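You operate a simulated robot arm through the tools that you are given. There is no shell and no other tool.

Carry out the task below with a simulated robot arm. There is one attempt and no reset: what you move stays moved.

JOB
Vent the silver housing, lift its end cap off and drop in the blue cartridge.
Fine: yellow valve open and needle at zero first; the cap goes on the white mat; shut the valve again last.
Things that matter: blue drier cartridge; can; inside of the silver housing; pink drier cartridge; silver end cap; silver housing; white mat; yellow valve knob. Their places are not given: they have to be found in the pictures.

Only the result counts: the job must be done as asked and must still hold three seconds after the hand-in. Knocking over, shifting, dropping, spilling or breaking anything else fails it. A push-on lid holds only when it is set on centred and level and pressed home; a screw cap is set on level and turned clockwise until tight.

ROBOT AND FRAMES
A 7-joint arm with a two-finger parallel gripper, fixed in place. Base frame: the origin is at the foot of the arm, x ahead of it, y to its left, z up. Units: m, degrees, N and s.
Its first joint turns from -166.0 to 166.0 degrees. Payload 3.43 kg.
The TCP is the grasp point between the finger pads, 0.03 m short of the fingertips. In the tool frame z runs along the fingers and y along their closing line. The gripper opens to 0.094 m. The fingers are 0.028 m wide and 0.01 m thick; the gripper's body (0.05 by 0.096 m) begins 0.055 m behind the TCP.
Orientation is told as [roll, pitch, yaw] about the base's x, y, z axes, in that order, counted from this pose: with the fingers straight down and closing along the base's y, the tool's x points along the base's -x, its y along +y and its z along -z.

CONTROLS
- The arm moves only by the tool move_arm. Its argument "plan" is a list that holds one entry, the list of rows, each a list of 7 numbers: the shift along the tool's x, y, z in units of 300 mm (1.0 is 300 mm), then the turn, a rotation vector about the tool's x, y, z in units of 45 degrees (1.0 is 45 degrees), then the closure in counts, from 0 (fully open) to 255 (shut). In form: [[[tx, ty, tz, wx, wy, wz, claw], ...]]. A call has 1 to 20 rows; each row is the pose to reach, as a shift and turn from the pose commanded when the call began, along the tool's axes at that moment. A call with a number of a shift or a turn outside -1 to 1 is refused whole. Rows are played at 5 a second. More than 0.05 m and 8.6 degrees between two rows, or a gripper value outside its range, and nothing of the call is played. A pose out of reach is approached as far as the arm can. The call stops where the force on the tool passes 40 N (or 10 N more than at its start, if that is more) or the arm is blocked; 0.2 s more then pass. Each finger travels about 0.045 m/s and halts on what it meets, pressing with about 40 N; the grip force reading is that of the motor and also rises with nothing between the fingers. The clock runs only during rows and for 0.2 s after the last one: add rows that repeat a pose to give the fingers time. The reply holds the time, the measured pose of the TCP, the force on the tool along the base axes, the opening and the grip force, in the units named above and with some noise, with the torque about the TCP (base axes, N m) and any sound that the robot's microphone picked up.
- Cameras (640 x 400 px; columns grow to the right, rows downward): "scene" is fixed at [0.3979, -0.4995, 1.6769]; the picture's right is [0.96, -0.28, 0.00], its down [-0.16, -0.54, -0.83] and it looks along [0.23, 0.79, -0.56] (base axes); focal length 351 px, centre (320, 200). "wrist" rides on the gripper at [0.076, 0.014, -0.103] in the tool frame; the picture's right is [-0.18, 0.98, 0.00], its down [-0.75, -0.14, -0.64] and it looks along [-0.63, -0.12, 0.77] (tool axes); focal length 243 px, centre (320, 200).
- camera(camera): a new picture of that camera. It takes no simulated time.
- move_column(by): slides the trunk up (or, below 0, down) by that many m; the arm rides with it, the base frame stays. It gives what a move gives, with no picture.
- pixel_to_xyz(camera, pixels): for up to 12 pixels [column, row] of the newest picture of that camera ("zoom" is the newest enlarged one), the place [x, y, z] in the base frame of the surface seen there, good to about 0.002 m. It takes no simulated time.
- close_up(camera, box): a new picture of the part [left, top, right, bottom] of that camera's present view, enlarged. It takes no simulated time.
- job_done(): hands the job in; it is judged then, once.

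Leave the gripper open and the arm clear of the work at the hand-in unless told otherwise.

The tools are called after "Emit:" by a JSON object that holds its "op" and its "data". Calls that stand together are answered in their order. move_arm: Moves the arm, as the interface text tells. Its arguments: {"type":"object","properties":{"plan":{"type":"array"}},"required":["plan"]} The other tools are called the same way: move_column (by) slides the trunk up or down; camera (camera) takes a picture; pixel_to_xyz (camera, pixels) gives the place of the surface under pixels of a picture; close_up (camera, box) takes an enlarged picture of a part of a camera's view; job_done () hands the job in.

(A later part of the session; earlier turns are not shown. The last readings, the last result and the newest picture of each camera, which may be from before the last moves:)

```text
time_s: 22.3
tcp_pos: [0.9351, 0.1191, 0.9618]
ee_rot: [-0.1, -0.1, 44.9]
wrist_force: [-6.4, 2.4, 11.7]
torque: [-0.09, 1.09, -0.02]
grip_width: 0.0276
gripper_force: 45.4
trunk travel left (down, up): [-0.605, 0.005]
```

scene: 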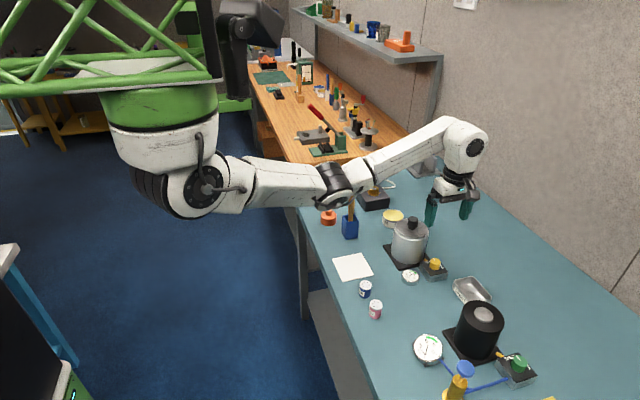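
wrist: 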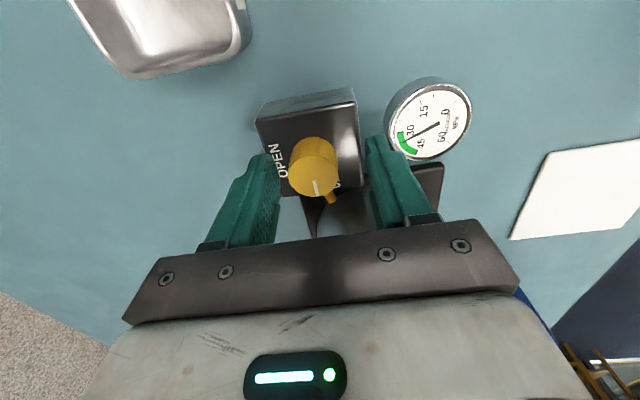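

Force is small again. I turn the remaining 45° to yaw 0, so that the mark points to OPEN.

Emit:
{"op": "move_arm", "data": {"plan": [[[0, 0, 0, 0, 0, 0.1667, 210], [0, 0, 0, 0, 0, 0.3333, 210], [0, 0, 0, 0, 0, 0.5, 210], [0, 0, 0, 0, 0, 0.6667, 210], [0, 0, 0, 0, 0, 0.8333, 210], [0, 0, 0, 0, 0, 1.0, 210], [0, 0, 0, 0, 0, 1.0, 210]]]}}

Emit:
{"op": "close_up", "data": {"camera": "scene", "box": [390, 220, 480, 290]}}

Emit:
{"op": "camera", "data": {"camera": "wrist"}}

```text
time_s: 23.9
tcp_pos: [0.9338, 0.12, 0.962]
ee_rot: [0.0, 0.0, -0.1]
wrist_force: [-8.4, 2.6, 5.0]
torque: [0.62, -0.16, 0.37]
grip_width: 0.0275
gripper_force: 44.4
trunk travel left (down, up): [-0.605, 0.005]
```

```text
5.71 times, centred on (435, 255) of scene
```

zoom: 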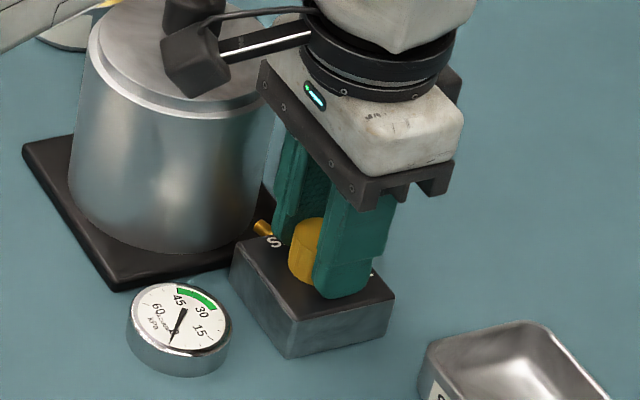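

```text
taken
```

wrist: 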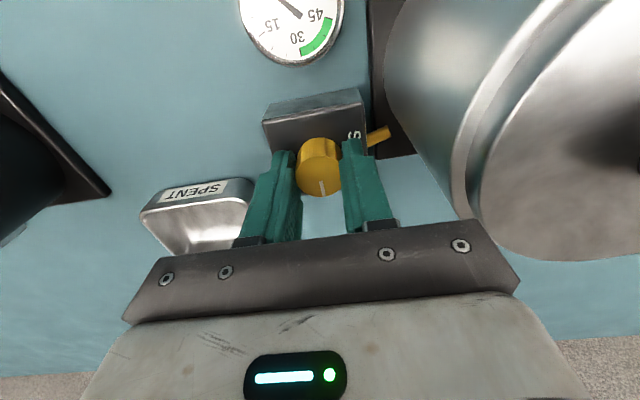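

The mark now points to +x (OPEN) and the needle sits at 0. I release gently to about 55 mm, wait, then rise.

Emit:
{"op": "move_arm", "data": {"plan": [[[0, 0, 0, 0, 0, 0, 170], [0, 0, 0, 0, 0, 0, 106], [0, 0, 0, 0, 0, 0, 106], [0, 0, 0, 0, 0, 0, 106]]]}}

Emit:
{"op": "close_up", "data": {"camera": "wrist", "box": [220, 0, 420, 220]}}

```text
time_s: 24.9
tcp_pos: [0.9358, 0.1204, 0.9617]
ee_rot: [-0.2, 0.0, -0.1]
wrist_force: [0.5, 0.4, -0.2]
torque: [-0.03, 0.0, -0.02]
grip_width: 0.0545
gripper_force: 0.1
trunk travel left (down, up): [-0.605, 0.005]
```

```text
1.82 times, centred on (320, 110) of wrist
```

zoom: 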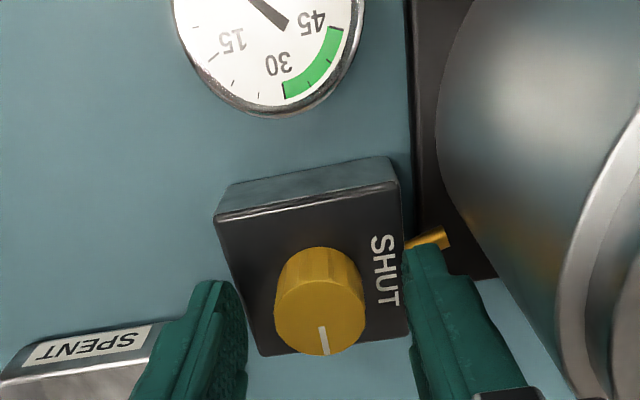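

The mark is at OPEN. I rise straight up to about z 1.15.

Emit:
{"op": "move_arm", "data": {"plan": [[[0, 0, -0.05, 0, 0, 0, 106], [0, 0, -0.15, 0, 0, 0, 106], [0, 0, -0.27, 0, 0, 0, 60], [0, 0, -0.39, 0, 0, 0, 0], [0, 0, -0.51, 0, 0, 0, 0], [0, 0, -0.63, 0, 0, 0, 0], [0, 0, -0.63, 0, 0, 0, 0]]]}}

Emit:
{"op": "close_up", "data": {"camera": "scene", "box": [395, 245, 459, 285]}}

Emit:
{"op": "close_up", "data": {"camera": "scene", "box": [375, 205, 455, 285]}}

```text
time_s: 26.5
tcp_pos: [0.9371, 0.1205, 1.151]
ee_rot: [-0.1, 0.0, 0.1]
wrist_force: [0.0, 0.2, -1.0]
torque: [0.0, -0.01, 0.01]
grip_width: 0.0938
gripper_force: 0.0
trunk travel left (down, up): [-0.605, 0.005]
```

```text
10.00 times, centred on (427, 265) of scene
```

zoom: 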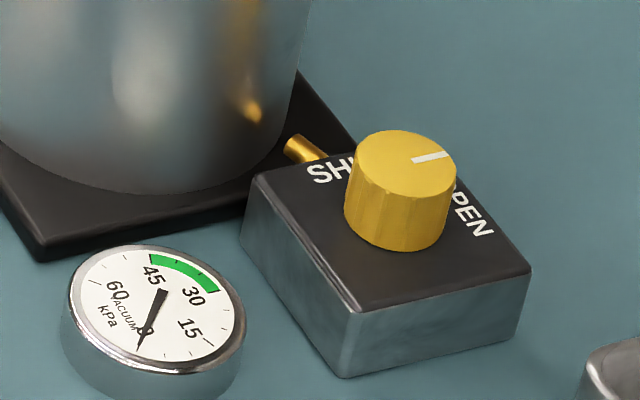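

```text
5.00 times, centred on (415, 245) of scene
```

zoom: 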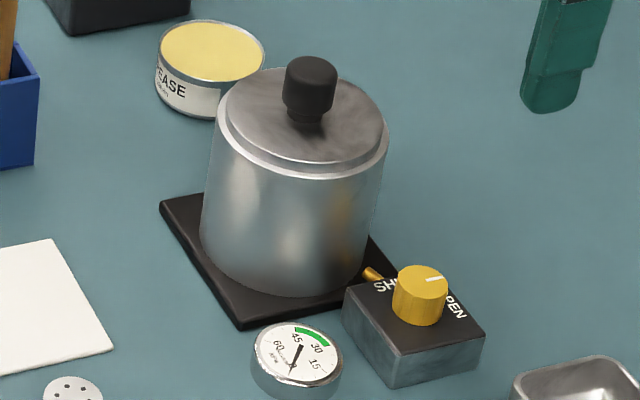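

Valve block unmoved, needle at 0, mark at OPEN. Now the cap: I measure its black knob, cap disc rim and housing rim in this zoom.

Emit:
{"op": "pixel_to_xyz", "data": {"camera": "zoom", "pixels": [[312, 68], [290, 68], [333, 75], [308, 100], [306, 120], [230, 112], [385, 128], [300, 150], [262, 85], [370, 95], [222, 130], [300, 172]]}}

Emit:
{"op": "move_arm", "data": {"plan": [[[0.1, 0.08, 0, 0, 0, 0, 0], [0.2, 0.16, 0, 0, 0, 0, 0], [0.3, 0.24, 0, 0, 0, 0, 0], [0.4, 0.32, 0, 0, 0, 0, 0], [0.4, 0.32, 0, 0, 0, 0, 0]]]}}

Emit:
{"op": "camera", "data": {"camera": "wrist"}}

```text
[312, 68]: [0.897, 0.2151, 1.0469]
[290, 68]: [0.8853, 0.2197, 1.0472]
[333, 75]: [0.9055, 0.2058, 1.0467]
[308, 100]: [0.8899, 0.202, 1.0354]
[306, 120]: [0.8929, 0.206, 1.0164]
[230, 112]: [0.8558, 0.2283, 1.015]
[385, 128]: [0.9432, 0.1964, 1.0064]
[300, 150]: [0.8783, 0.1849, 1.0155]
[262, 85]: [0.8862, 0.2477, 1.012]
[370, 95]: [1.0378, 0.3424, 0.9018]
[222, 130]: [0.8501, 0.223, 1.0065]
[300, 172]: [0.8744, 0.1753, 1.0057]
```

```text
time_s: 27.7
tcp_pos: [0.8147, 0.2178, 1.1524]
ee_rot: [-0.1, 0.0, -0.1]
wrist_force: [-0.2, -0.6, 0.5]
torque: [-0.01, 0.02, -0.01]
grip_width: 0.094
gripper_force: 0.0
trunk travel left (down, up): [-0.605, 0.005]
```

```text
taken
```

wrist: 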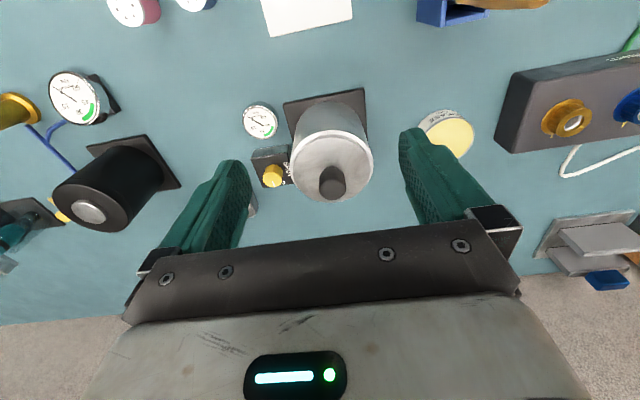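

I'm now beside the housing. A close-up of the cap from the wrist camera lets me find the knob's centre.

Emit:
{"op": "close_up", "data": {"camera": "wrist", "box": [280, 85, 390, 215]}}

Emit:
{"op": "pixel_to_xyz", "data": {"camera": "zoom", "pixels": [[320, 300], [290, 300], [350, 300], [320, 345], [320, 275], [225, 250], [430, 250], [320, 165], [320, 340], [250, 330]]}}

```text
3.08 times, centred on (335, 150) of wrist
```

zoom: 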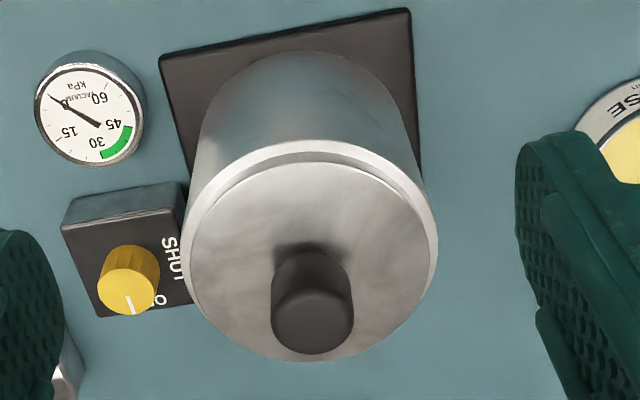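

```text
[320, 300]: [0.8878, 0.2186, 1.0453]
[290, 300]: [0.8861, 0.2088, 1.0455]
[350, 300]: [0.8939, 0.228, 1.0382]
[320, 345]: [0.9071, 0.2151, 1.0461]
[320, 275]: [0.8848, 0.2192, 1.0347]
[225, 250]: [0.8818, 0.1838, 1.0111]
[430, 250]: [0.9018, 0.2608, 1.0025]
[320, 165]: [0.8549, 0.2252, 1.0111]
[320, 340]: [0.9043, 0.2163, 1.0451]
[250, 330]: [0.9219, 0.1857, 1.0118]
```

Emit:
{"op": "pixel_to_xyz", "data": {"camera": "zoom", "pixels": [[313, 322], [277, 322], [349, 322], [313, 296], [313, 350], [194, 262], [426, 250], [316, 163], [400, 335], [230, 335], [184, 290], [436, 230]]}}

Emit:
{"op": "close_up", "data": {"camera": "scene", "box": [380, 205, 440, 245]}}

```text
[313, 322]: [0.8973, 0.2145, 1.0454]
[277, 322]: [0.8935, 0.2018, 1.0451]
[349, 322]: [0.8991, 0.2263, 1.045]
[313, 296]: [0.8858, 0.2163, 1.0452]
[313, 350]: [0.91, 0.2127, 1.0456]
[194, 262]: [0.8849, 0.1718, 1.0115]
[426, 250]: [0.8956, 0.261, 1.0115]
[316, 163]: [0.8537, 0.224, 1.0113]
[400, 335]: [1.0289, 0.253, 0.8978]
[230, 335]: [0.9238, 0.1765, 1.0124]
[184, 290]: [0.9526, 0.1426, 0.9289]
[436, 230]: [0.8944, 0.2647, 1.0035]
```

```text
10.00 times, centred on (410, 225) of scene
```

zoom: 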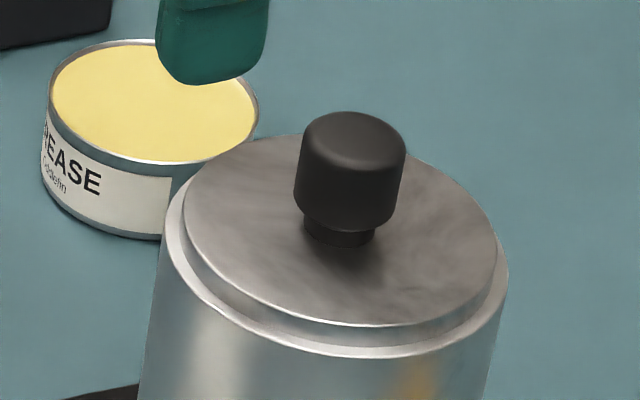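

Cap knob: centre (0.8975, 0.2145), about 27 mm across, z 1.02–1.046 with a neck below; the cap disc is ~90 mm wide at z 1.0115. I move over it and stop at z 1.10 to check centring, fingers pre-closed to ~58 mm.

Emit:
{"op": "move_arm", "data": {"plan": [[[-0.092, -0.004, 0, 0, 0, 0, 98], [-0.184, -0.008, 0, 0, 0, 0, 98], [-0.276, -0.011, 0, 0, 0, 0, 98], [-0.276, -0.011, 0.09, 0, 0, 0, 98], [-0.276, -0.011, 0.17, 0, 0, 0, 98], [-0.276, -0.011, 0.17, 0, 0, 0, 98]]]}}

Emit:
{"op": "close_up", "data": {"camera": "wrist", "box": [220, 60, 420, 240]}}

```text
time_s: 29.1
tcp_pos: [0.897, 0.2102, 1.1005]
ee_rot: [-0.1, 0.0, -0.1]
wrist_force: [0.0, -0.6, 0.3]
torque: [0.0, 0.0, -0.02]
grip_width: 0.0581
gripper_force: 0.1
trunk travel left (down, up): [-0.605, 0.005]
```

```text
2.22 times, centred on (320, 150) of wrist
```

zoom: 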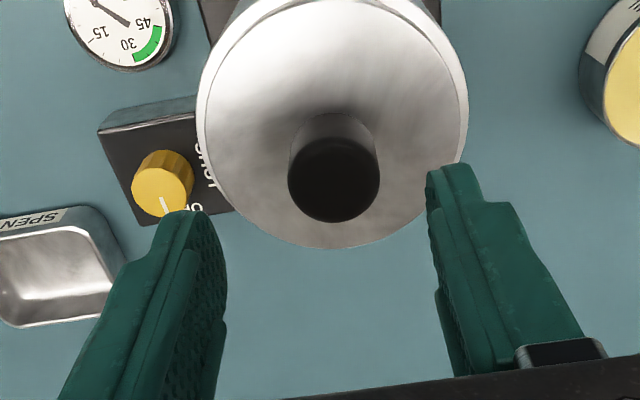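

Emit:
{"op": "pixel_to_xyz", "data": {"camera": "zoom", "pixels": [[334, 178], [292, 178], [376, 178], [334, 140], [334, 218], [200, 110], [465, 110], [330, 245], [430, 190], [215, 240]]}}

Emit:
{"op": "move_arm", "data": {"plan": [[[0, 0, 0, 0, 0, 0, 98]]]}}

Emit:
{"op": "move_arm", "data": {"plan": [[[0, 0, 0, 0, 0, 0, 98]]]}}

```text
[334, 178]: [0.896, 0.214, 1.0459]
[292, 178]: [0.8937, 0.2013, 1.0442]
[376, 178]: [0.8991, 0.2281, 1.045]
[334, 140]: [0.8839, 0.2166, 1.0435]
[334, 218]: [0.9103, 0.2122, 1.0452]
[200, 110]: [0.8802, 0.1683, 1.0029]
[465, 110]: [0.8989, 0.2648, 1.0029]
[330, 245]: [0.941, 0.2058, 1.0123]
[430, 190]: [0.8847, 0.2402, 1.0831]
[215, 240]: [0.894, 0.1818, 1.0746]
```

```text
time_s: 29.5
tcp_pos: [0.8971, 0.2114, 1.0995]
ee_rot: [-0.1, 0.1, -0.1]
wrist_force: [0.0, -0.1, 0.5]
torque: [-0.03, 0.0, -0.02]
grip_width: 0.058
gripper_force: 0.0
trunk travel left (down, up): [-0.605, 0.005]
```

```text
time_s: 29.9
tcp_pos: [0.8981, 0.2114, 1.1009]
ee_rot: [-0.2, 0.0, -0.1]
wrist_force: [0.2, 0.4, -0.1]
torque: [0.01, 0.01, 0.02]
grip_width: 0.058
gripper_force: 0.1
trunk travel left (down, up): [-0.605, 0.005]
```

The hand is about 3.5 mm too far to −y (pads' middle 0.211, knob 0.2145). I correct that, lower to z≈1.047 and check again.

Emit:
{"op": "move_arm", "data": {"plan": [[[0.002, 0.012, 0, 0, 0, 0, 98], [0.002, 0.012, 0.08, 0, 0, 0, 98], [0.002, 0.012, 0.14, 0, 0, 0, 98], [0.002, 0.012, 0.178, 0, 0, 0, 98], [0.002, 0.012, 0.178, 0, 0, 0, 98]]]}}

Emit:
{"op": "close_up", "data": {"camera": "wrist", "box": [220, 60, 420, 240]}}

Emit:
{"op": "close_up", "data": {"camera": "scene", "box": [375, 195, 455, 265]}}

```text
time_s: 31.1
tcp_pos: [0.8941, 0.2147, 1.0485]
ee_rot: [-0.1, 0.1, -0.1]
wrist_force: [-0.7, -0.7, 0.1]
torque: [0.0, -0.02, 0.0]
grip_width: 0.0578
gripper_force: 0.1
trunk travel left (down, up): [-0.605, 0.005]
```

```text
2.22 times, centred on (320, 150) of wrist
```

zoom: 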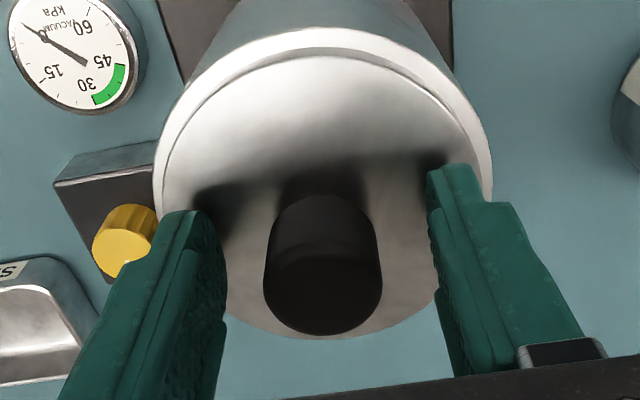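

```text
5.71 times, centred on (415, 230) of scene
```

zoom: 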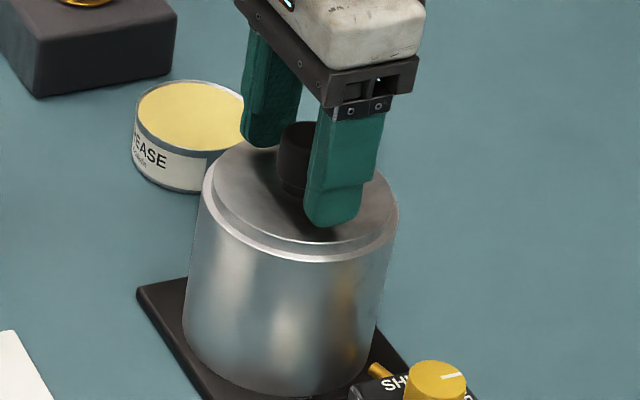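

Knob is between the pads. I nudge 2 mm in +x and close on it in steps.

Emit:
{"op": "move_arm", "data": {"plan": [[[-0.0067, 0, 0, 0, 0, 0, 98], [-0.0067, 0, 0, 0, 0, 0, 150], [-0.0067, 0, 0, 0, 0, 0, 180], [-0.0067, 0, 0, 0, 0, 0, 215], [-0.0067, 0, 0, 0, 0, 0, 215], [-0.0067, 0, 0, 0, 0, 0, 215]]]}}

```text
time_s: 32.5
tcp_pos: [0.8974, 0.2156, 1.0472]
ee_rot: [0.0, 0.1, -0.1]
wrist_force: [0.3, -0.5, 2.7]
torque: [0.2, -0.02, -0.02]
grip_width: 0.0292
gripper_force: 40.1
trunk travel left (down, up): [-0.605, 0.005]
```

Held at 29 mm with almost no side force. I lift slowly, 3 cm first, and read the force.

Emit:
{"op": "move_arm", "data": {"plan": [[[0, 0, -0.01, 0, 0, 0, 215], [0, 0, -0.025, 0, 0, 0, 215], [0, 0, -0.045, 0, 0, 0, 215], [0, 0, -0.07, 0, 0, 0, 215], [0, 0, -0.1, 0, 0, 0, 215], [0, 0, -0.1, 0, 0, 0, 215]]]}}

Emit:
{"op": "close_up", "data": {"camera": "scene", "box": [375, 185, 455, 265]}}

```text
time_s: 33.9
tcp_pos: [0.8986, 0.216, 1.0777]
ee_rot: [0.0, 0.0, -0.1]
wrist_force: [-0.2, 0.1, -2.8]
torque: [0.01, 0.0, 0.0]
grip_width: 0.0291
gripper_force: 39.6
trunk travel left (down, up): [-0.605, 0.005]
```

```text
5.00 times, centred on (415, 225) of scene
```

zoom: 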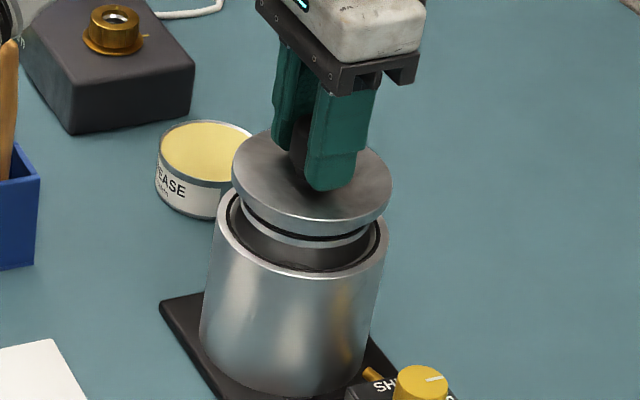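

The cap is off with its plug and seal, weighing about 0.28 kg. I lift another 7 cm and carry it over the mat, centre about (0.714, 0.2156).

Emit:
{"op": "move_arm", "data": {"plan": [[[0, 0, -0.08, 0, 0, 0, 215], [0, 0, -0.16, 0, 0, 0, 215], [0, 0, -0.23, 0, 0, 0, 215], [0.1, 0, -0.23, 0, 0, 0, 215], [0.2, 0, -0.23, 0, 0, 0, 215], [0.3, 0, -0.23, 0, 0, 0, 215], [0.4, 0, -0.23, 0, 0, 0, 215], [0.5, 0, -0.23, 0, 0, 0, 215], [0.57, 0, -0.23, 0, 0, 0, 215], [0.615, 0, -0.23, 0, 0, 0, 215], [0.615, 0, -0.23, 0, 0, 0, 215]]]}}

Emit:
{"op": "camera", "data": {"camera": "scene"}}

Emit:
{"op": "camera", "data": {"camera": "wrist"}}

```text
time_s: 36.3
tcp_pos: [0.7139, 0.2159, 1.1444]
ee_rot: [-0.1, 0.0, 0.0]
wrist_force: [0.2, -0.4, -3.1]
torque: [0.03, 0.01, 0.01]
grip_width: 0.0294
gripper_force: 39.9
trunk travel left (down, up): [-0.605, 0.005]
```

```text
taken
```

scene: 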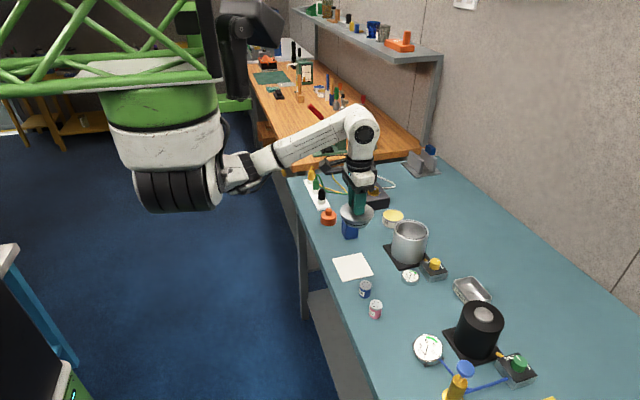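

```text
taken
```

wrist: 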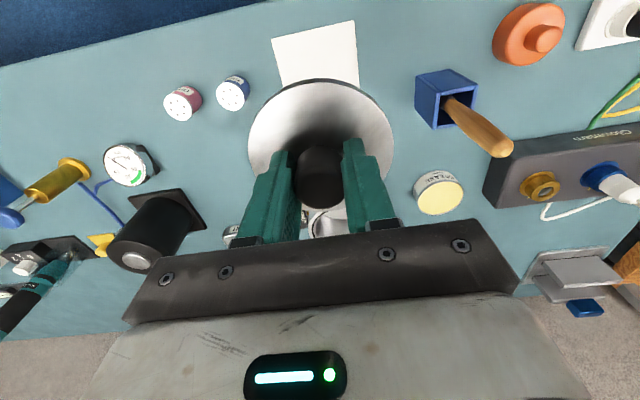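

The cap hangs over the mat. I measure the mat corners again in an enlarged scene view to centre the cap on it, and look into the open housing too.

Emit:
{"op": "close_up", "data": {"camera": "scene", "box": [385, 205, 435, 275]}}

Emit:
{"op": "close_up", "data": {"camera": "scene", "box": [322, 240, 392, 325]}}

```text
5.71 times, centred on (410, 240) of scene
```

zoom: 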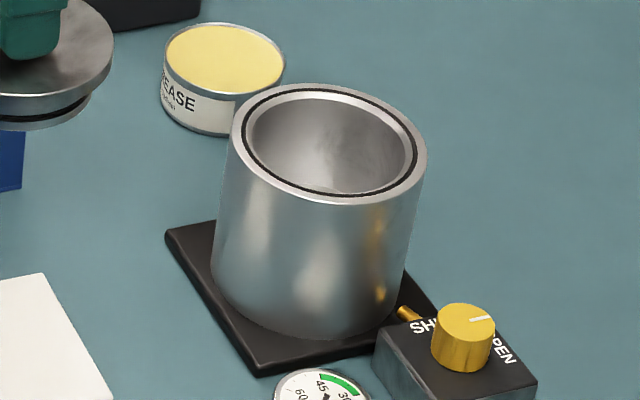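

```text
4.71 times, centred on (357, 282) of scene
```

zoom: 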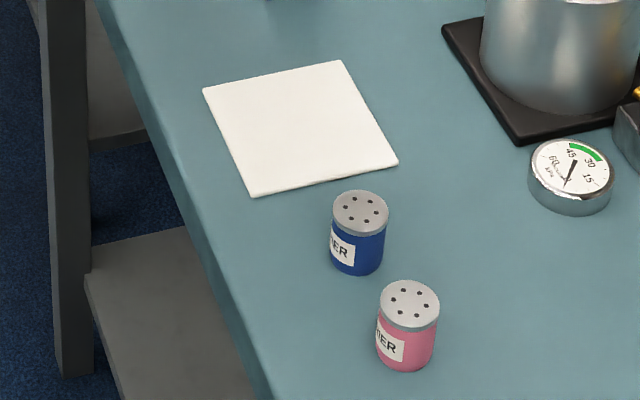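

Emit:
{"op": "pixel_to_xyz", "data": {"camera": "zoom", "pixels": [[206, 90], [341, 64], [395, 161], [254, 192], [300, 128], [180, 110], [360, 213], [335, 207], [387, 215], [360, 194], [360, 230], [409, 300]]}}

```text
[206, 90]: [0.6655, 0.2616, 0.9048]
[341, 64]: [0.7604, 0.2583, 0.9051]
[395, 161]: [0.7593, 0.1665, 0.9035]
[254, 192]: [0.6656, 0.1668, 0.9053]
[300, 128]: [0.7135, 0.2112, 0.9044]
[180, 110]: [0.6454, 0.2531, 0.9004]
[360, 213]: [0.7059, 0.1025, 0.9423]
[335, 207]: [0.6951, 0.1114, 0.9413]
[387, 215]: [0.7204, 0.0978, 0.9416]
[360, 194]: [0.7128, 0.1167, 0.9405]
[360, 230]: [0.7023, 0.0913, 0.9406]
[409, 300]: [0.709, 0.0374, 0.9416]
```

Mat centre is about (0.7135, 0.2145). I look at the hanging cap from the side to judge the plug depth.

Emit:
{"op": "close_up", "data": {"camera": "scene", "box": [330, 180, 390, 240]}}

Emit:
{"op": "pixel_to_xyz", "data": {"camera": "zoom", "pixels": [[320, 235], [320, 250], [320, 262], [320, 275], [320, 285], [320, 300], [420, 210], [220, 230]]}}

```text
6.67 times, centred on (360, 210) of scene
```

zoom: 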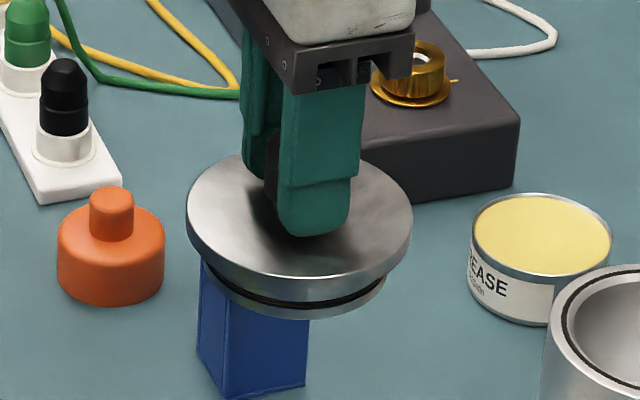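

```text
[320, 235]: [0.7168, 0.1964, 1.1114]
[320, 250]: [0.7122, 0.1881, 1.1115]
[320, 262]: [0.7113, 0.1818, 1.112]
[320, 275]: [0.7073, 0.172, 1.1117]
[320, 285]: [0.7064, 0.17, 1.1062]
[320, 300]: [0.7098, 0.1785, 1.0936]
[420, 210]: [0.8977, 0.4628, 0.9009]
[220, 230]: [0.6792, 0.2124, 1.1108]
```

Cap underside is roughly 58 mm below the TCP, so contact is expected near TCP z 0.962. I lower to about 0.985 first with the small centring shift.

Emit:
{"op": "move_arm", "data": {"plan": [[[0.001, -0.004, 0.1, 0, 0, 0, 215], [0.001, -0.004, 0.2, 0, 0, 0, 215], [0.001, -0.004, 0.3, 0, 0, 0, 215], [0.001, -0.004, 0.4, 0, 0, 0, 215], [0.001, -0.004, 0.48, 0, 0, 0, 215], [0.001, -0.004, 0.53, 0, 0, 0, 215], [0.001, -0.004, 0.53, 0, 0, 0, 215]]]}}

Emit:
{"op": "close_up", "data": {"camera": "scene", "box": [322, 230, 392, 300]}}

Emit:
{"op": "camera", "data": {"camera": "wrist"}}

```text
time_s: 37.9
tcp_pos: [0.7133, 0.216, 0.9847]
ee_rot: [0.0, 0.0, 0.0]
wrist_force: [0.8, 0.3, -1.9]
torque: [0.0, 0.01, 0.01]
grip_width: 0.0294
gripper_force: 39.9
trunk travel left (down, up): [-0.605, 0.005]
```

```text
5.71 times, centred on (357, 265) of scene
```

zoom: 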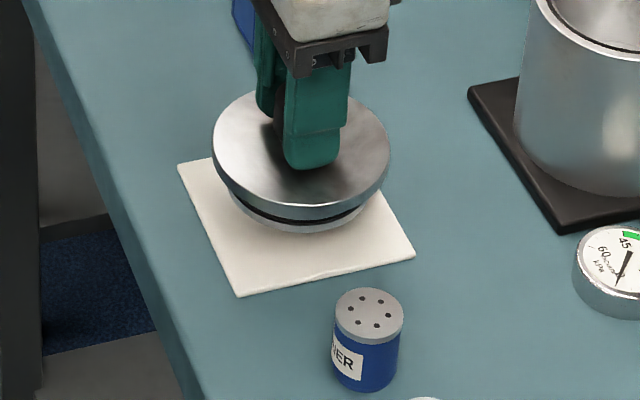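

```text
taken
```

wrist: 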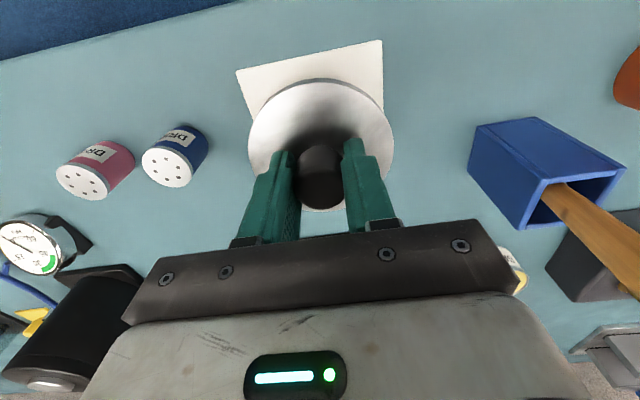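

Centred within 1–2 mm. I shift 1.5 mm in −y and lower slowly to about 0.966.

Emit:
{"op": "move_arm", "data": {"plan": [[[0, -0.005, 0.015, 0, 0, 0, 215], [0, -0.005, 0.03, 0, 0, 0, 215], [0, -0.005, 0.042, 0, 0, 0, 215], [0, -0.005, 0.053, 0, 0, 0, 215], [0, -0.005, 0.063, 0, 0, 0, 215]]]}}

```text
time_s: 39.1
tcp_pos: [0.7153, 0.2133, 0.9672]
ee_rot: [-0.1, 0.0, -0.1]
wrist_force: [-0.6, 0.8, -2.7]
torque: [0.0, 0.01, 0.0]
grip_width: 0.0293
gripper_force: 39.5
trunk travel left (down, up): [-0.605, 0.005]
```

Still only the cap's weight. I go on in 1.5 mm steps for 6 mm more.

Emit:
{"op": "move_arm", "data": {"plan": [[[0, 0, 0.005, 0, 0, 0, 215], [0, 0, 0.01, 0, 0, 0, 215], [0, 0, 0.015, 0, 0, 0, 215], [0, 0, 0.02, 0, 0, 0, 215]]]}}

Emit:
{"op": "close_up", "data": {"camera": "scene", "box": [322, 230, 392, 300]}}

```text
time_s: 40.1
tcp_pos: [0.7137, 0.2133, 0.9661]
ee_rot: [0.0, -0.5, -0.1]
wrist_force: [-2.7, -4.1, 18.9]
torque: [-0.02, 0.72, 0.22]
grip_width: 0.0298
gripper_force: 40.6
trunk travel left (down, up): [-0.605, 0.005]
stopped in row 4: the force on the tool passed its limit at 43 N (the readings are from after the stop); the commanded pose is now the measured one
```

```text
5.71 times, centred on (357, 265) of scene
```

zoom: 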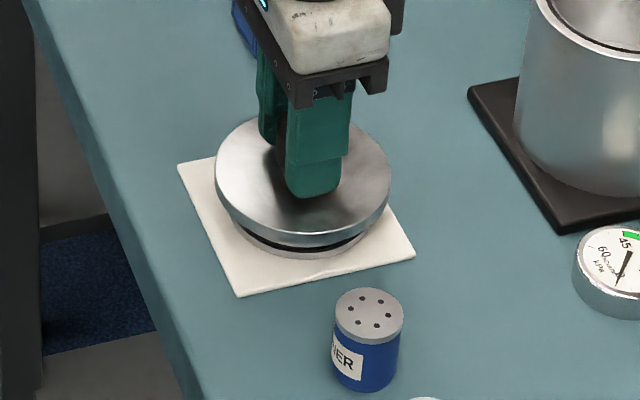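

The cap rests on the mat (contact force). I ease up about 0.8 mm to unload, then open the fingers to ~60 mm and wait.

Emit:
{"op": "move_arm", "data": {"plan": [[[0, 0, -0.0025, 0, 0, 0, 215], [0, 0, -0.0025, 0, 0, 0, 190], [0, 0, -0.0025, 0, 0, 0, 140], [0, 0, -0.0025, 0, 0, 0, 95], [0, 0, -0.0025, 0, 0, 0, 95], [0, 0, -0.0025, 0, 0, 0, 95]]]}}

Emit:
{"op": "close_up", "data": {"camera": "scene", "box": [322, 230, 392, 300]}}

```text
time_s: 41.5
tcp_pos: [0.7137, 0.2141, 0.9659]
ee_rot: [0.0, -0.3, -0.1]
wrist_force: [0.2, -0.2, 0.1]
torque: [-0.03, 0.01, -0.02]
grip_width: 0.0588
gripper_force: 0.1
trunk travel left (down, up): [-0.605, 0.005]
```

```text
5.71 times, centred on (357, 265) of scene
```

zoom: 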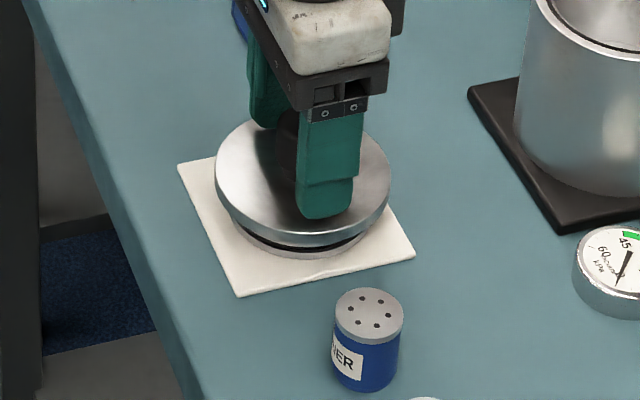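

The cap sits flat on the mat. I rise straight up 15 cm, opening the fingers on the way.

Emit:
{"op": "move_arm", "data": {"plan": [[[0, 0, -0.06, 0, 0, 0, 95], [0, 0, -0.14, 0, 0, 0, 95], [0, 0, -0.23, 0, 0.007, 0, 95], [0, 0, -0.33, 0, 0.007, 0, 95], [0, 0, -0.43, 0, 0.007, 0, 95], [0, 0, -0.5, 0, 0.007, 0, 95], [0, 0, -0.5, 0, 0.007, 0, 95]]]}}

Emit:
{"op": "camera", "data": {"camera": "wrist"}}

Emit:
{"op": "close_up", "data": {"camera": "scene", "box": [322, 230, 412, 320]}}

```text
time_s: 43.1
tcp_pos: [0.7129, 0.2132, 1.1165]
ee_rot: [0.0, 0.0, 0.0]
wrist_force: [-0.5, 0.7, -0.3]
torque: [0.01, 0.03, 0.02]
grip_width: 0.0589
gripper_force: 0.0
trunk travel left (down, up): [-0.605, 0.005]
```

```text
taken
```

wrist: 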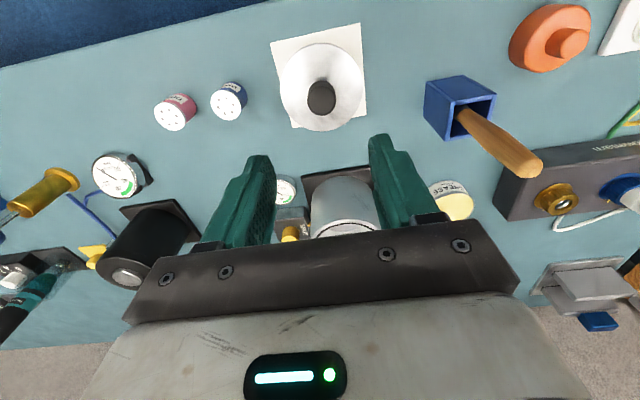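

```text
4.44 times, centred on (367, 275) of scene
```

zoom: 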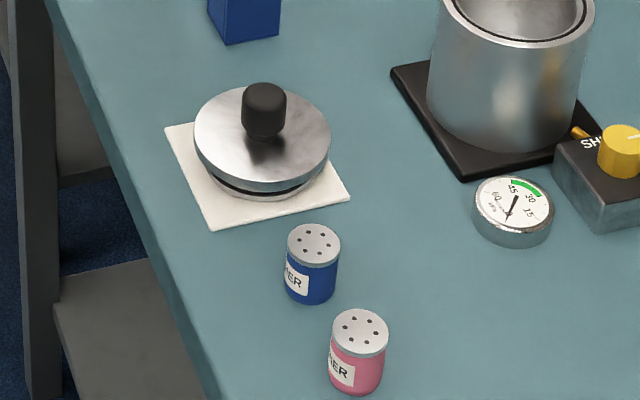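

The cap is neatly on the mat. Before fetching the cartridge I want to see inside the open housing, so I move to about (0.80, 0.2145, 1.22) and look down into it.

Emit:
{"op": "move_arm", "data": {"plan": [[[-0.06, 0.001, -0.07, 0, 0, 0, 0], [-0.12, 0.002, -0.14, 0, 0, 0, 0], [-0.18, 0.003, -0.21, 0, 0, 0, 0], [-0.24, 0.004, -0.28, 0, 0, 0, 0], [-0.29, 0.004, -0.345, 0, 0, 0, 0], [-0.29, 0.004, -0.345, 0, 0, 0, 0]]]}}

Emit:
{"op": "camera", "data": {"camera": "wrist"}}

Emit:
{"op": "close_up", "data": {"camera": "wrist", "box": [270, 70, 390, 220]}}

```text
time_s: 44.5
tcp_pos: [0.8012, 0.2155, 1.2212]
ee_rot: [0.0, 0.0, 0.0]
wrist_force: [-0.4, 0.0, -0.2]
torque: [-0.02, 0.0, 0.01]
grip_width: 0.0939
gripper_force: 0.1
trunk travel left (down, up): [-0.605, 0.005]
```

```text
taken
```

wrist: 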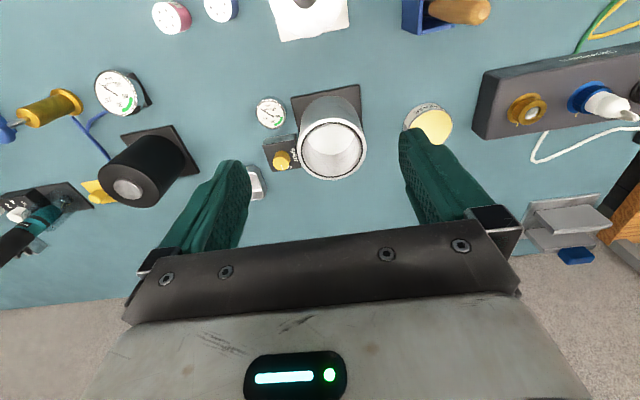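

```text
2.67 times, centred on (330, 145) of wrist
```

zoom: 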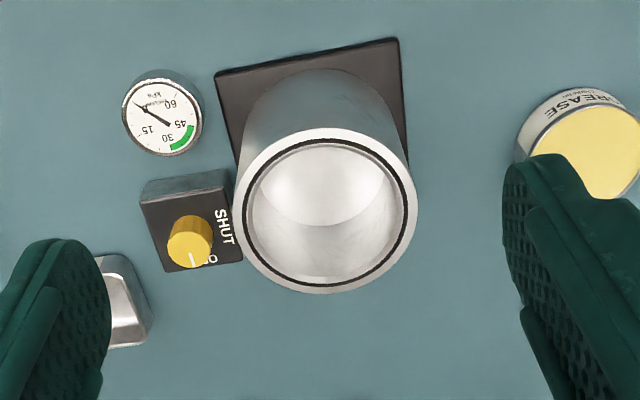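

The housing is empty with a smooth floor. I measure its floor and inner rim.

Emit:
{"op": "pixel_to_xyz", "data": {"camera": "zoom", "pixels": [[325, 180], [300, 205], [350, 205], [325, 160], [325, 262], [238, 215], [413, 205], [323, 134], [330, 289], [252, 215], [399, 208], [325, 148]]}}

```text
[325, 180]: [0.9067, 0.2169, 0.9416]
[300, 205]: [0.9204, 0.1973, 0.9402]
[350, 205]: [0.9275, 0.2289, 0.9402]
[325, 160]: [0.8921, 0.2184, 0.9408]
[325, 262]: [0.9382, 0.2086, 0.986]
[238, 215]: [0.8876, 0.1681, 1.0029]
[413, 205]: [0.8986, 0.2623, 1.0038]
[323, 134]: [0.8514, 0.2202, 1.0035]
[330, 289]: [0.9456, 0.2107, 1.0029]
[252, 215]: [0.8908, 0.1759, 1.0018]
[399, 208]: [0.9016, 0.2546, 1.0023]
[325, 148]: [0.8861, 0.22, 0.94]
```

Housing: centre (0.898, 0.215), rim z 1.003, floor z 0.940, inner radius about 38 mm, so fingers and cartridge fit inside. Now I go to above the blue cartridge at (0.708, 0.1045), TCP z ≈1.06, fingers at ~55 mm.

Emit:
{"op": "move_arm", "data": {"plan": [[[0.052, -0.062, 0.04, 0, 0, 0, 106], [0.104, -0.124, 0.1, 0, 0, 0, 106], [0.156, -0.186, 0.18, 0, 0, 0, 106], [0.208, -0.248, 0.27, 0, 0, 0, 106], [0.26, -0.31, 0.36, 0, 0, 0, 106], [0.311, -0.37, 0.45, 0, 0, 0, 106], [0.311, -0.37, 0.537, 0, 0, 0, 106], [0.311, -0.37, 0.537, 0, 0, 0, 106]]]}}

Emit:
{"op": "camera", "data": {"camera": "scene"}}

Emit:
{"op": "close_up", "data": {"camera": "wrist", "box": [220, 60, 420, 240]}}

```text
time_s: 46.3
tcp_pos: [0.7083, 0.1049, 1.0568]
ee_rot: [0.0, -0.1, -0.1]
wrist_force: [0.3, -0.1, 0.2]
torque: [0.01, 0.01, 0.01]
grip_width: 0.0547
gripper_force: 0.0
trunk travel left (down, up): [-0.605, 0.005]
```

```text
taken
```

scene: 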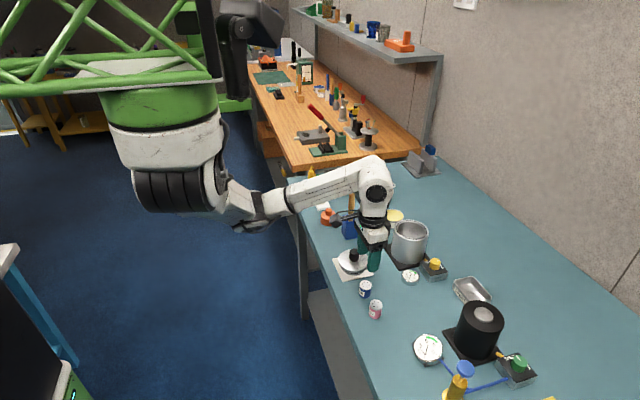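

```text
2.22 times, centred on (320, 150) of wrist
```

zoom: 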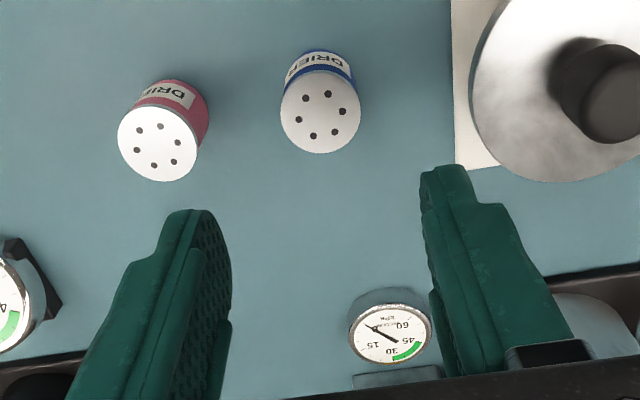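

The blue cartridge's top is at zoom (320,112). I measure its centre and edges.

Emit:
{"op": "pixel_to_xyz", "data": {"camera": "zoom", "pixels": [[320, 112], [284, 113], [357, 108], [322, 76], [320, 149], [160, 145], [424, 195], [220, 230]]}}

```text
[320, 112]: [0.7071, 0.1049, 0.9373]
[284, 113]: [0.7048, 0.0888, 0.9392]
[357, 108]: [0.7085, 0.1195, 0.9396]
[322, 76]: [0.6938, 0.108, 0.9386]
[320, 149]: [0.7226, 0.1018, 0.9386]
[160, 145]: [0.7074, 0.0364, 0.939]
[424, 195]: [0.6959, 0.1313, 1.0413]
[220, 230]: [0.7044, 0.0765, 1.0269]
```

The hand is centred over it (pads' middle y 0.1039, cartridge 0.1042). I lower to TCP z ≈0.9455 so the pads hold the upper 2/3 of the cartridge.

Emit:
{"op": "move_arm", "data": {"plan": [[[0, 0, 0.09, 0, 0, 0, 106], [0, 0, 0.18, 0, 0, 0, 106], [0, 0, 0.26, 0, 0, 0, 106], [0, 0, 0.32, 0, 0, 0, 106], [0, 0, 0.371, 0, 0, 0, 106], [0, 0, 0.371, 0, 0, 0, 106]]]}}

Emit:
{"op": "close_up", "data": {"camera": "scene", "box": [332, 250, 402, 320]}}

Emit:
{"op": "close_up", "data": {"camera": "wrist", "box": [220, 60, 420, 240]}}

```text
time_s: 47.7
tcp_pos: [0.7066, 0.1031, 0.9475]
ee_rot: [0.0, 0.0, -0.1]
wrist_force: [-0.1, -0.3, -0.1]
torque: [0.0, 0.02, 0.01]
grip_width: 0.055
gripper_force: 0.1
trunk travel left (down, up): [-0.605, 0.005]
```

```text
5.71 times, centred on (367, 285) of scene
```

zoom: 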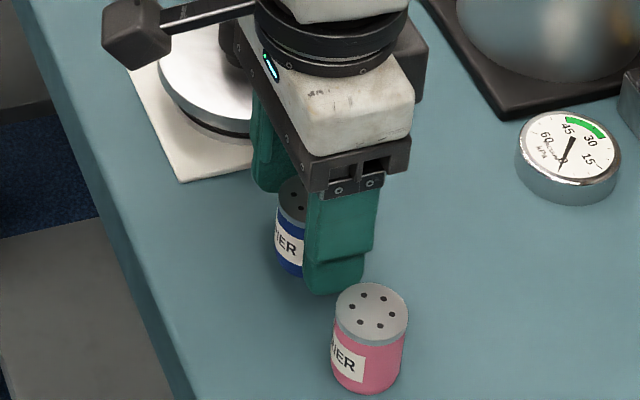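

```text
2.22 times, centred on (320, 150) of wrist
```

zoom: 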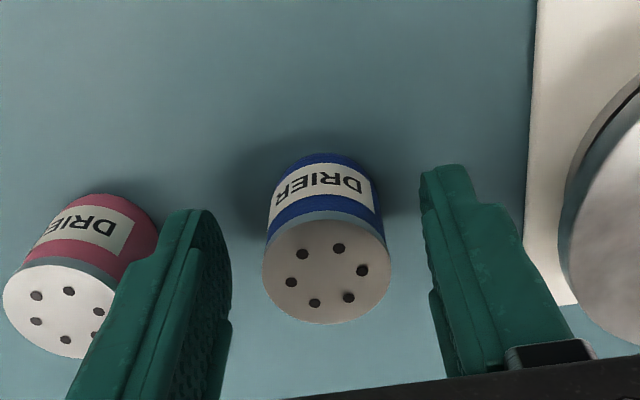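

Centred between the fingers and clear of the pink one. I close on it in steps.

Emit:
{"op": "move_arm", "data": {"plan": [[[0, 0, 0, 0, 0, 0, 130], [0, 0, 0, 0, 0, 0, 150], [0, 0, 0, 0, 0, 0, 170], [0, 0, 0, 0, 0, 0, 195], [0, 0, 0, 0, 0, 0, 200], [0, 0, 0, 0, 0, 0, 200]]]}}

```text
time_s: 49.1
tcp_pos: [0.7076, 0.1032, 0.9477]
ee_rot: [0.0, 0.1, -0.2]
wrist_force: [-1.4, 0.6, 0.4]
torque: [0.0, -0.02, 0.01]
grip_width: 0.0287
gripper_force: 39.7
trunk travel left (down, up): [-0.605, 0.005]
```

Gripped at 28.7 mm with 40 N. I lift slowly 4 cm and check that it comes along.

Emit:
{"op": "move_arm", "data": {"plan": [[[0, 0, -0.015, 0, 0, 0, 200], [0, 0, -0.04, 0, 0, 0, 200], [0, 0, -0.08, 0, 0, 0, 200], [0, 0, -0.133, 0, 0, 0, 200], [0, 0, -0.133, 0, 0, 0, 200]]]}}

Emit:
{"op": "close_up", "data": {"camera": "scene", "box": [332, 240, 402, 310]}}

Emit:
{"op": "close_up", "data": {"camera": "wrist", "box": [220, 60, 420, 240]}}

```text
time_s: 50.3
tcp_pos: [0.707, 0.1033, 0.9869]
ee_rot: [0.1, 0.1, -0.1]
wrist_force: [0.6, -0.1, -0.5]
torque: [0.02, 0.02, 0.0]
grip_width: 0.0286
gripper_force: 40.0
trunk travel left (down, up): [-0.605, 0.005]
```

```text
5.71 times, centred on (367, 275) of scene
```

zoom: 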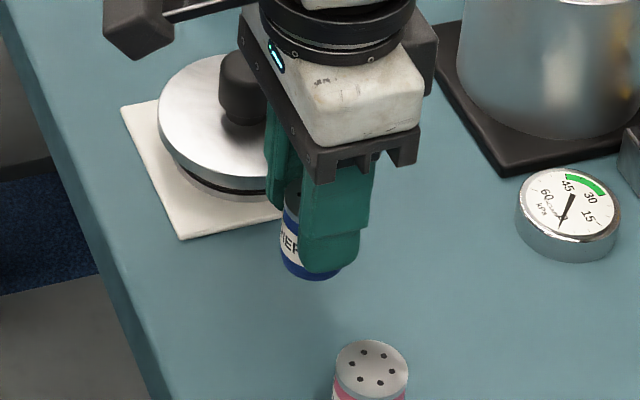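

```text
2.22 times, centred on (320, 150) of wrist
```

zoom: 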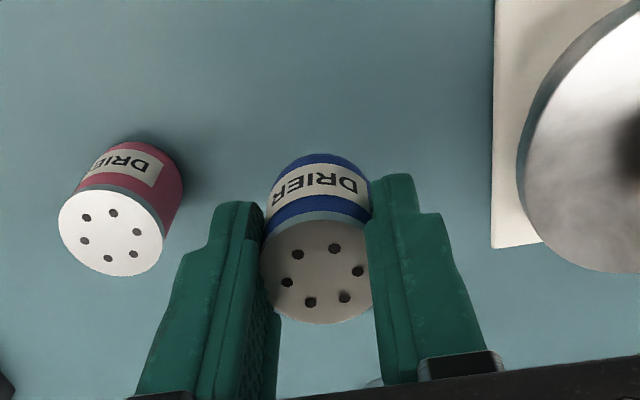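

The blue cartridge hangs upright in the grip. I raise it to TCP z≈1.12 and carry it over the housing centre (0.898, 0.215).

Emit:
{"op": "move_arm", "data": {"plan": [[[0, 0, -0.11, 0, 0, 0, 200], [0, 0, -0.22, 0, 0, 0, 200], [0, 0, -0.33, 0, 0, 0, 200], [0, 0, -0.443, 0, 0, 0, 200], [-0.09, 0.053, -0.443, 0, 0, 0, 200], [-0.19, 0.112, -0.443, 0, 0, 0, 200], [-0.29, 0.17, -0.443, 0, 0, 0, 200], [-0.39, 0.229, -0.443, 0, 0, 0, 200], [-0.49, 0.287, -0.443, 0, 0, 0, 200], [-0.57, 0.334, -0.443, 0, 0, 0, 200], [-0.637, 0.373, -0.443, 0, 0, 0, 200], [-0.637, 0.373, -0.443, 0, 0, 0, 200]]]}}

Emit:
{"op": "camera", "data": {"camera": "wrist"}}

Emit:
{"op": "close_up", "data": {"camera": "scene", "box": [370, 180, 450, 260]}}

```text
time_s: 52.9
tcp_pos: [0.8985, 0.2171, 1.118]
ee_rot: [0.0, 0.0, -0.1]
wrist_force: [-1.0, -0.1, -0.1]
torque: [-0.01, -0.02, -0.01]
grip_width: 0.0289
gripper_force: 39.6
trunk travel left (down, up): [-0.605, 0.005]
```

```text
taken
```

wrist: 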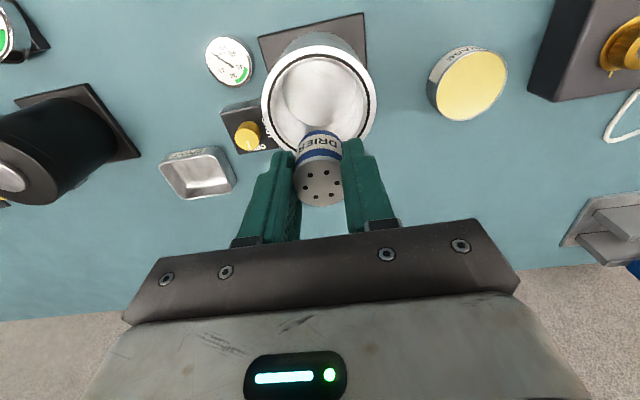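

```text
5.00 times, centred on (410, 220) of scene
```

zoom: 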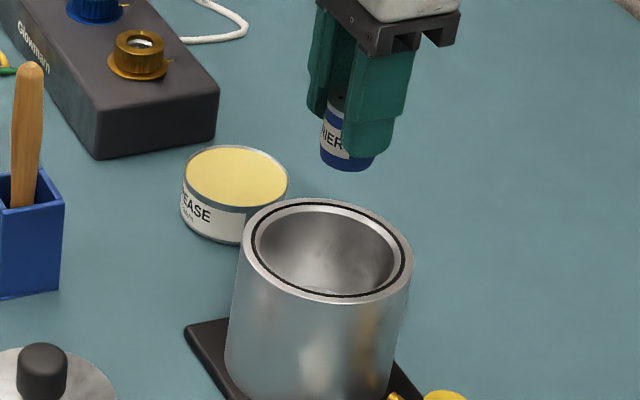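

I check the housing rim again from here to centre before lowering.

Emit:
{"op": "pixel_to_xyz", "data": {"camera": "wrist", "pixels": [[265, 105], [374, 100], [318, 47], [272, 105], [367, 100], [318, 56], [318, 85], [345, 95], [285, 150], [370, 130]]}}

Emit:
{"op": "close_up", "data": {"camera": "wrist", "box": [240, 30, 400, 220]}}

```text
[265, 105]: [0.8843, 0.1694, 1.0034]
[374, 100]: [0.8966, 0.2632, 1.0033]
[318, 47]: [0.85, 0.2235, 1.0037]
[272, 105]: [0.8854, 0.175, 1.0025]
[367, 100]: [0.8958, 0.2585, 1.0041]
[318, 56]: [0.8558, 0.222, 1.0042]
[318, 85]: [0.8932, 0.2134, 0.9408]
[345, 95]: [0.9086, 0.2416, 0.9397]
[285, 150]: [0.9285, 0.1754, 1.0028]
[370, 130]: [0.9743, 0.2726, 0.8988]
```

```text
2.11 times, centred on (320, 125) of wrist
```

zoom: 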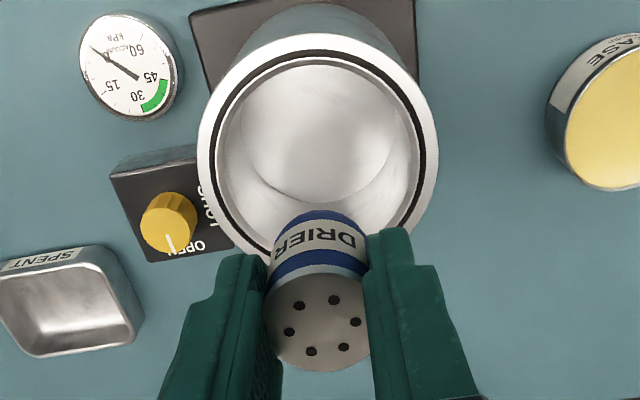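

Rim centre is (0.898, 0.216); I shift 1 mm and lower the cartridge into the housing, down to TCP z ≈0.995.

Emit:
{"op": "move_arm", "data": {"plan": [[[0.001, -0.003, 0.08, 0, 0, 0, 200], [0.001, -0.003, 0.16, 0, 0, 0, 200], [0.001, -0.003, 0.24, 0, 0, 0, 200], [0.001, -0.003, 0.31, 0, 0, 0, 200], [0.001, -0.003, 0.37, 0, 0, 0, 200], [0.001, -0.003, 0.41, 0, 0, 0, 200], [0.001, -0.003, 0.41, 0, 0, 0, 200]]]}}

Emit:
{"op": "close_up", "data": {"camera": "wrist", "box": [220, 40, 420, 240]}}

Emit:
{"op": "close_up", "data": {"camera": "scene", "box": [370, 190, 450, 270]}}

```text
time_s: 54.5
tcp_pos: [0.8987, 0.2148, 0.9985]
ee_rot: [0.0, 0.1, -0.2]
wrist_force: [-0.3, -0.1, 0.1]
torque: [-0.02, -0.01, -0.02]
grip_width: 0.0289
gripper_force: 40.2
trunk travel left (down, up): [-0.605, 0.005]
```

```text
2.00 times, centred on (320, 140) of wrist
```

zoom: 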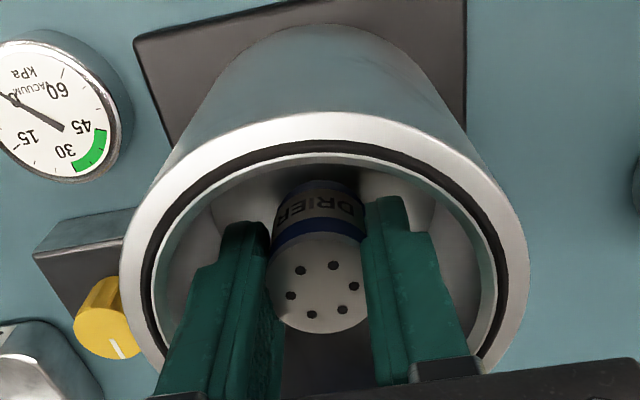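

```text
5.00 times, centred on (410, 230) of scene
```

zoom: 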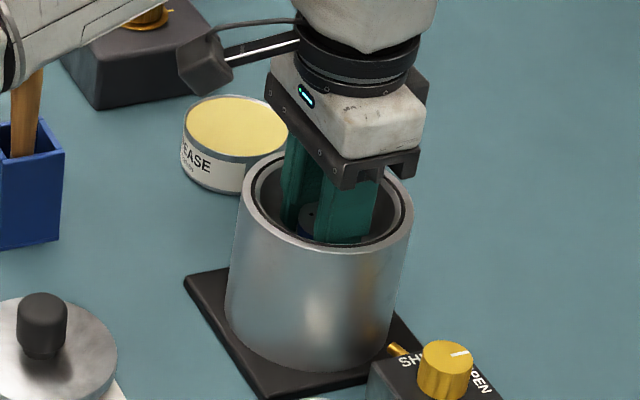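

The cartridge and fingers are inside with clearance all round. I lower in 1.5 mm steps until it touches the floor (expected near TCP z 0.986).

Emit:
{"op": "move_arm", "data": {"plan": [[[0, 0, 0.006, 0, 0, 0, 200], [0, 0, 0.012, 0, 0, 0, 200], [0, 0, 0.018, 0, 0, 0, 200], [0, 0, 0.024, 0, 0, 0, 200], [0, 0, 0.029, 0, 0, 0, 200]]]}}

```text
time_s: 55.7
tcp_pos: [0.8992, 0.2145, 0.9886]
ee_rot: [0.0, -0.1, -0.2]
wrist_force: [-1.0, -0.7, 8.2]
torque: [0.01, 0.07, -0.04]
grip_width: 0.0289
gripper_force: 39.9
trunk travel left (down, up): [-0.605, 0.005]
```

Touching the floor with 8 N. I open the fingers only to about 40 mm so they stay clear of the wall.

Emit:
{"op": "move_arm", "data": {"plan": [[[0, 0, 0, 0, 0, 0, 172], [0, 0, 0, 0, 0, 0, 155], [0, 0, 0, 0, 0, 0, 147], [0, 0, 0, 0, 0, 0, 147]]]}}

Emit:
{"op": "close_up", "data": {"camera": "wrist", "box": [220, 40, 420, 240]}}

```text
time_s: 56.7
tcp_pos: [0.898, 0.2147, 0.9876]
ee_rot: [0.1, 0.1, 0.0]
wrist_force: [0.0, 1.2, -0.6]
torque: [0.03, -0.02, -0.03]
grip_width: 0.0399
gripper_force: 0.0
trunk travel left (down, up): [-0.605, 0.005]
```

```text
2.00 times, centred on (320, 140) of wrist
```

zoom: 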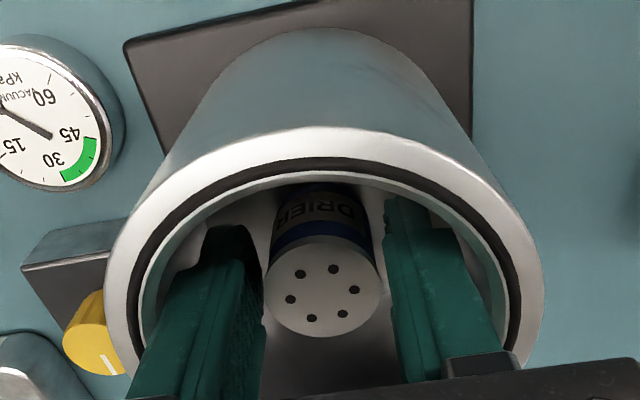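

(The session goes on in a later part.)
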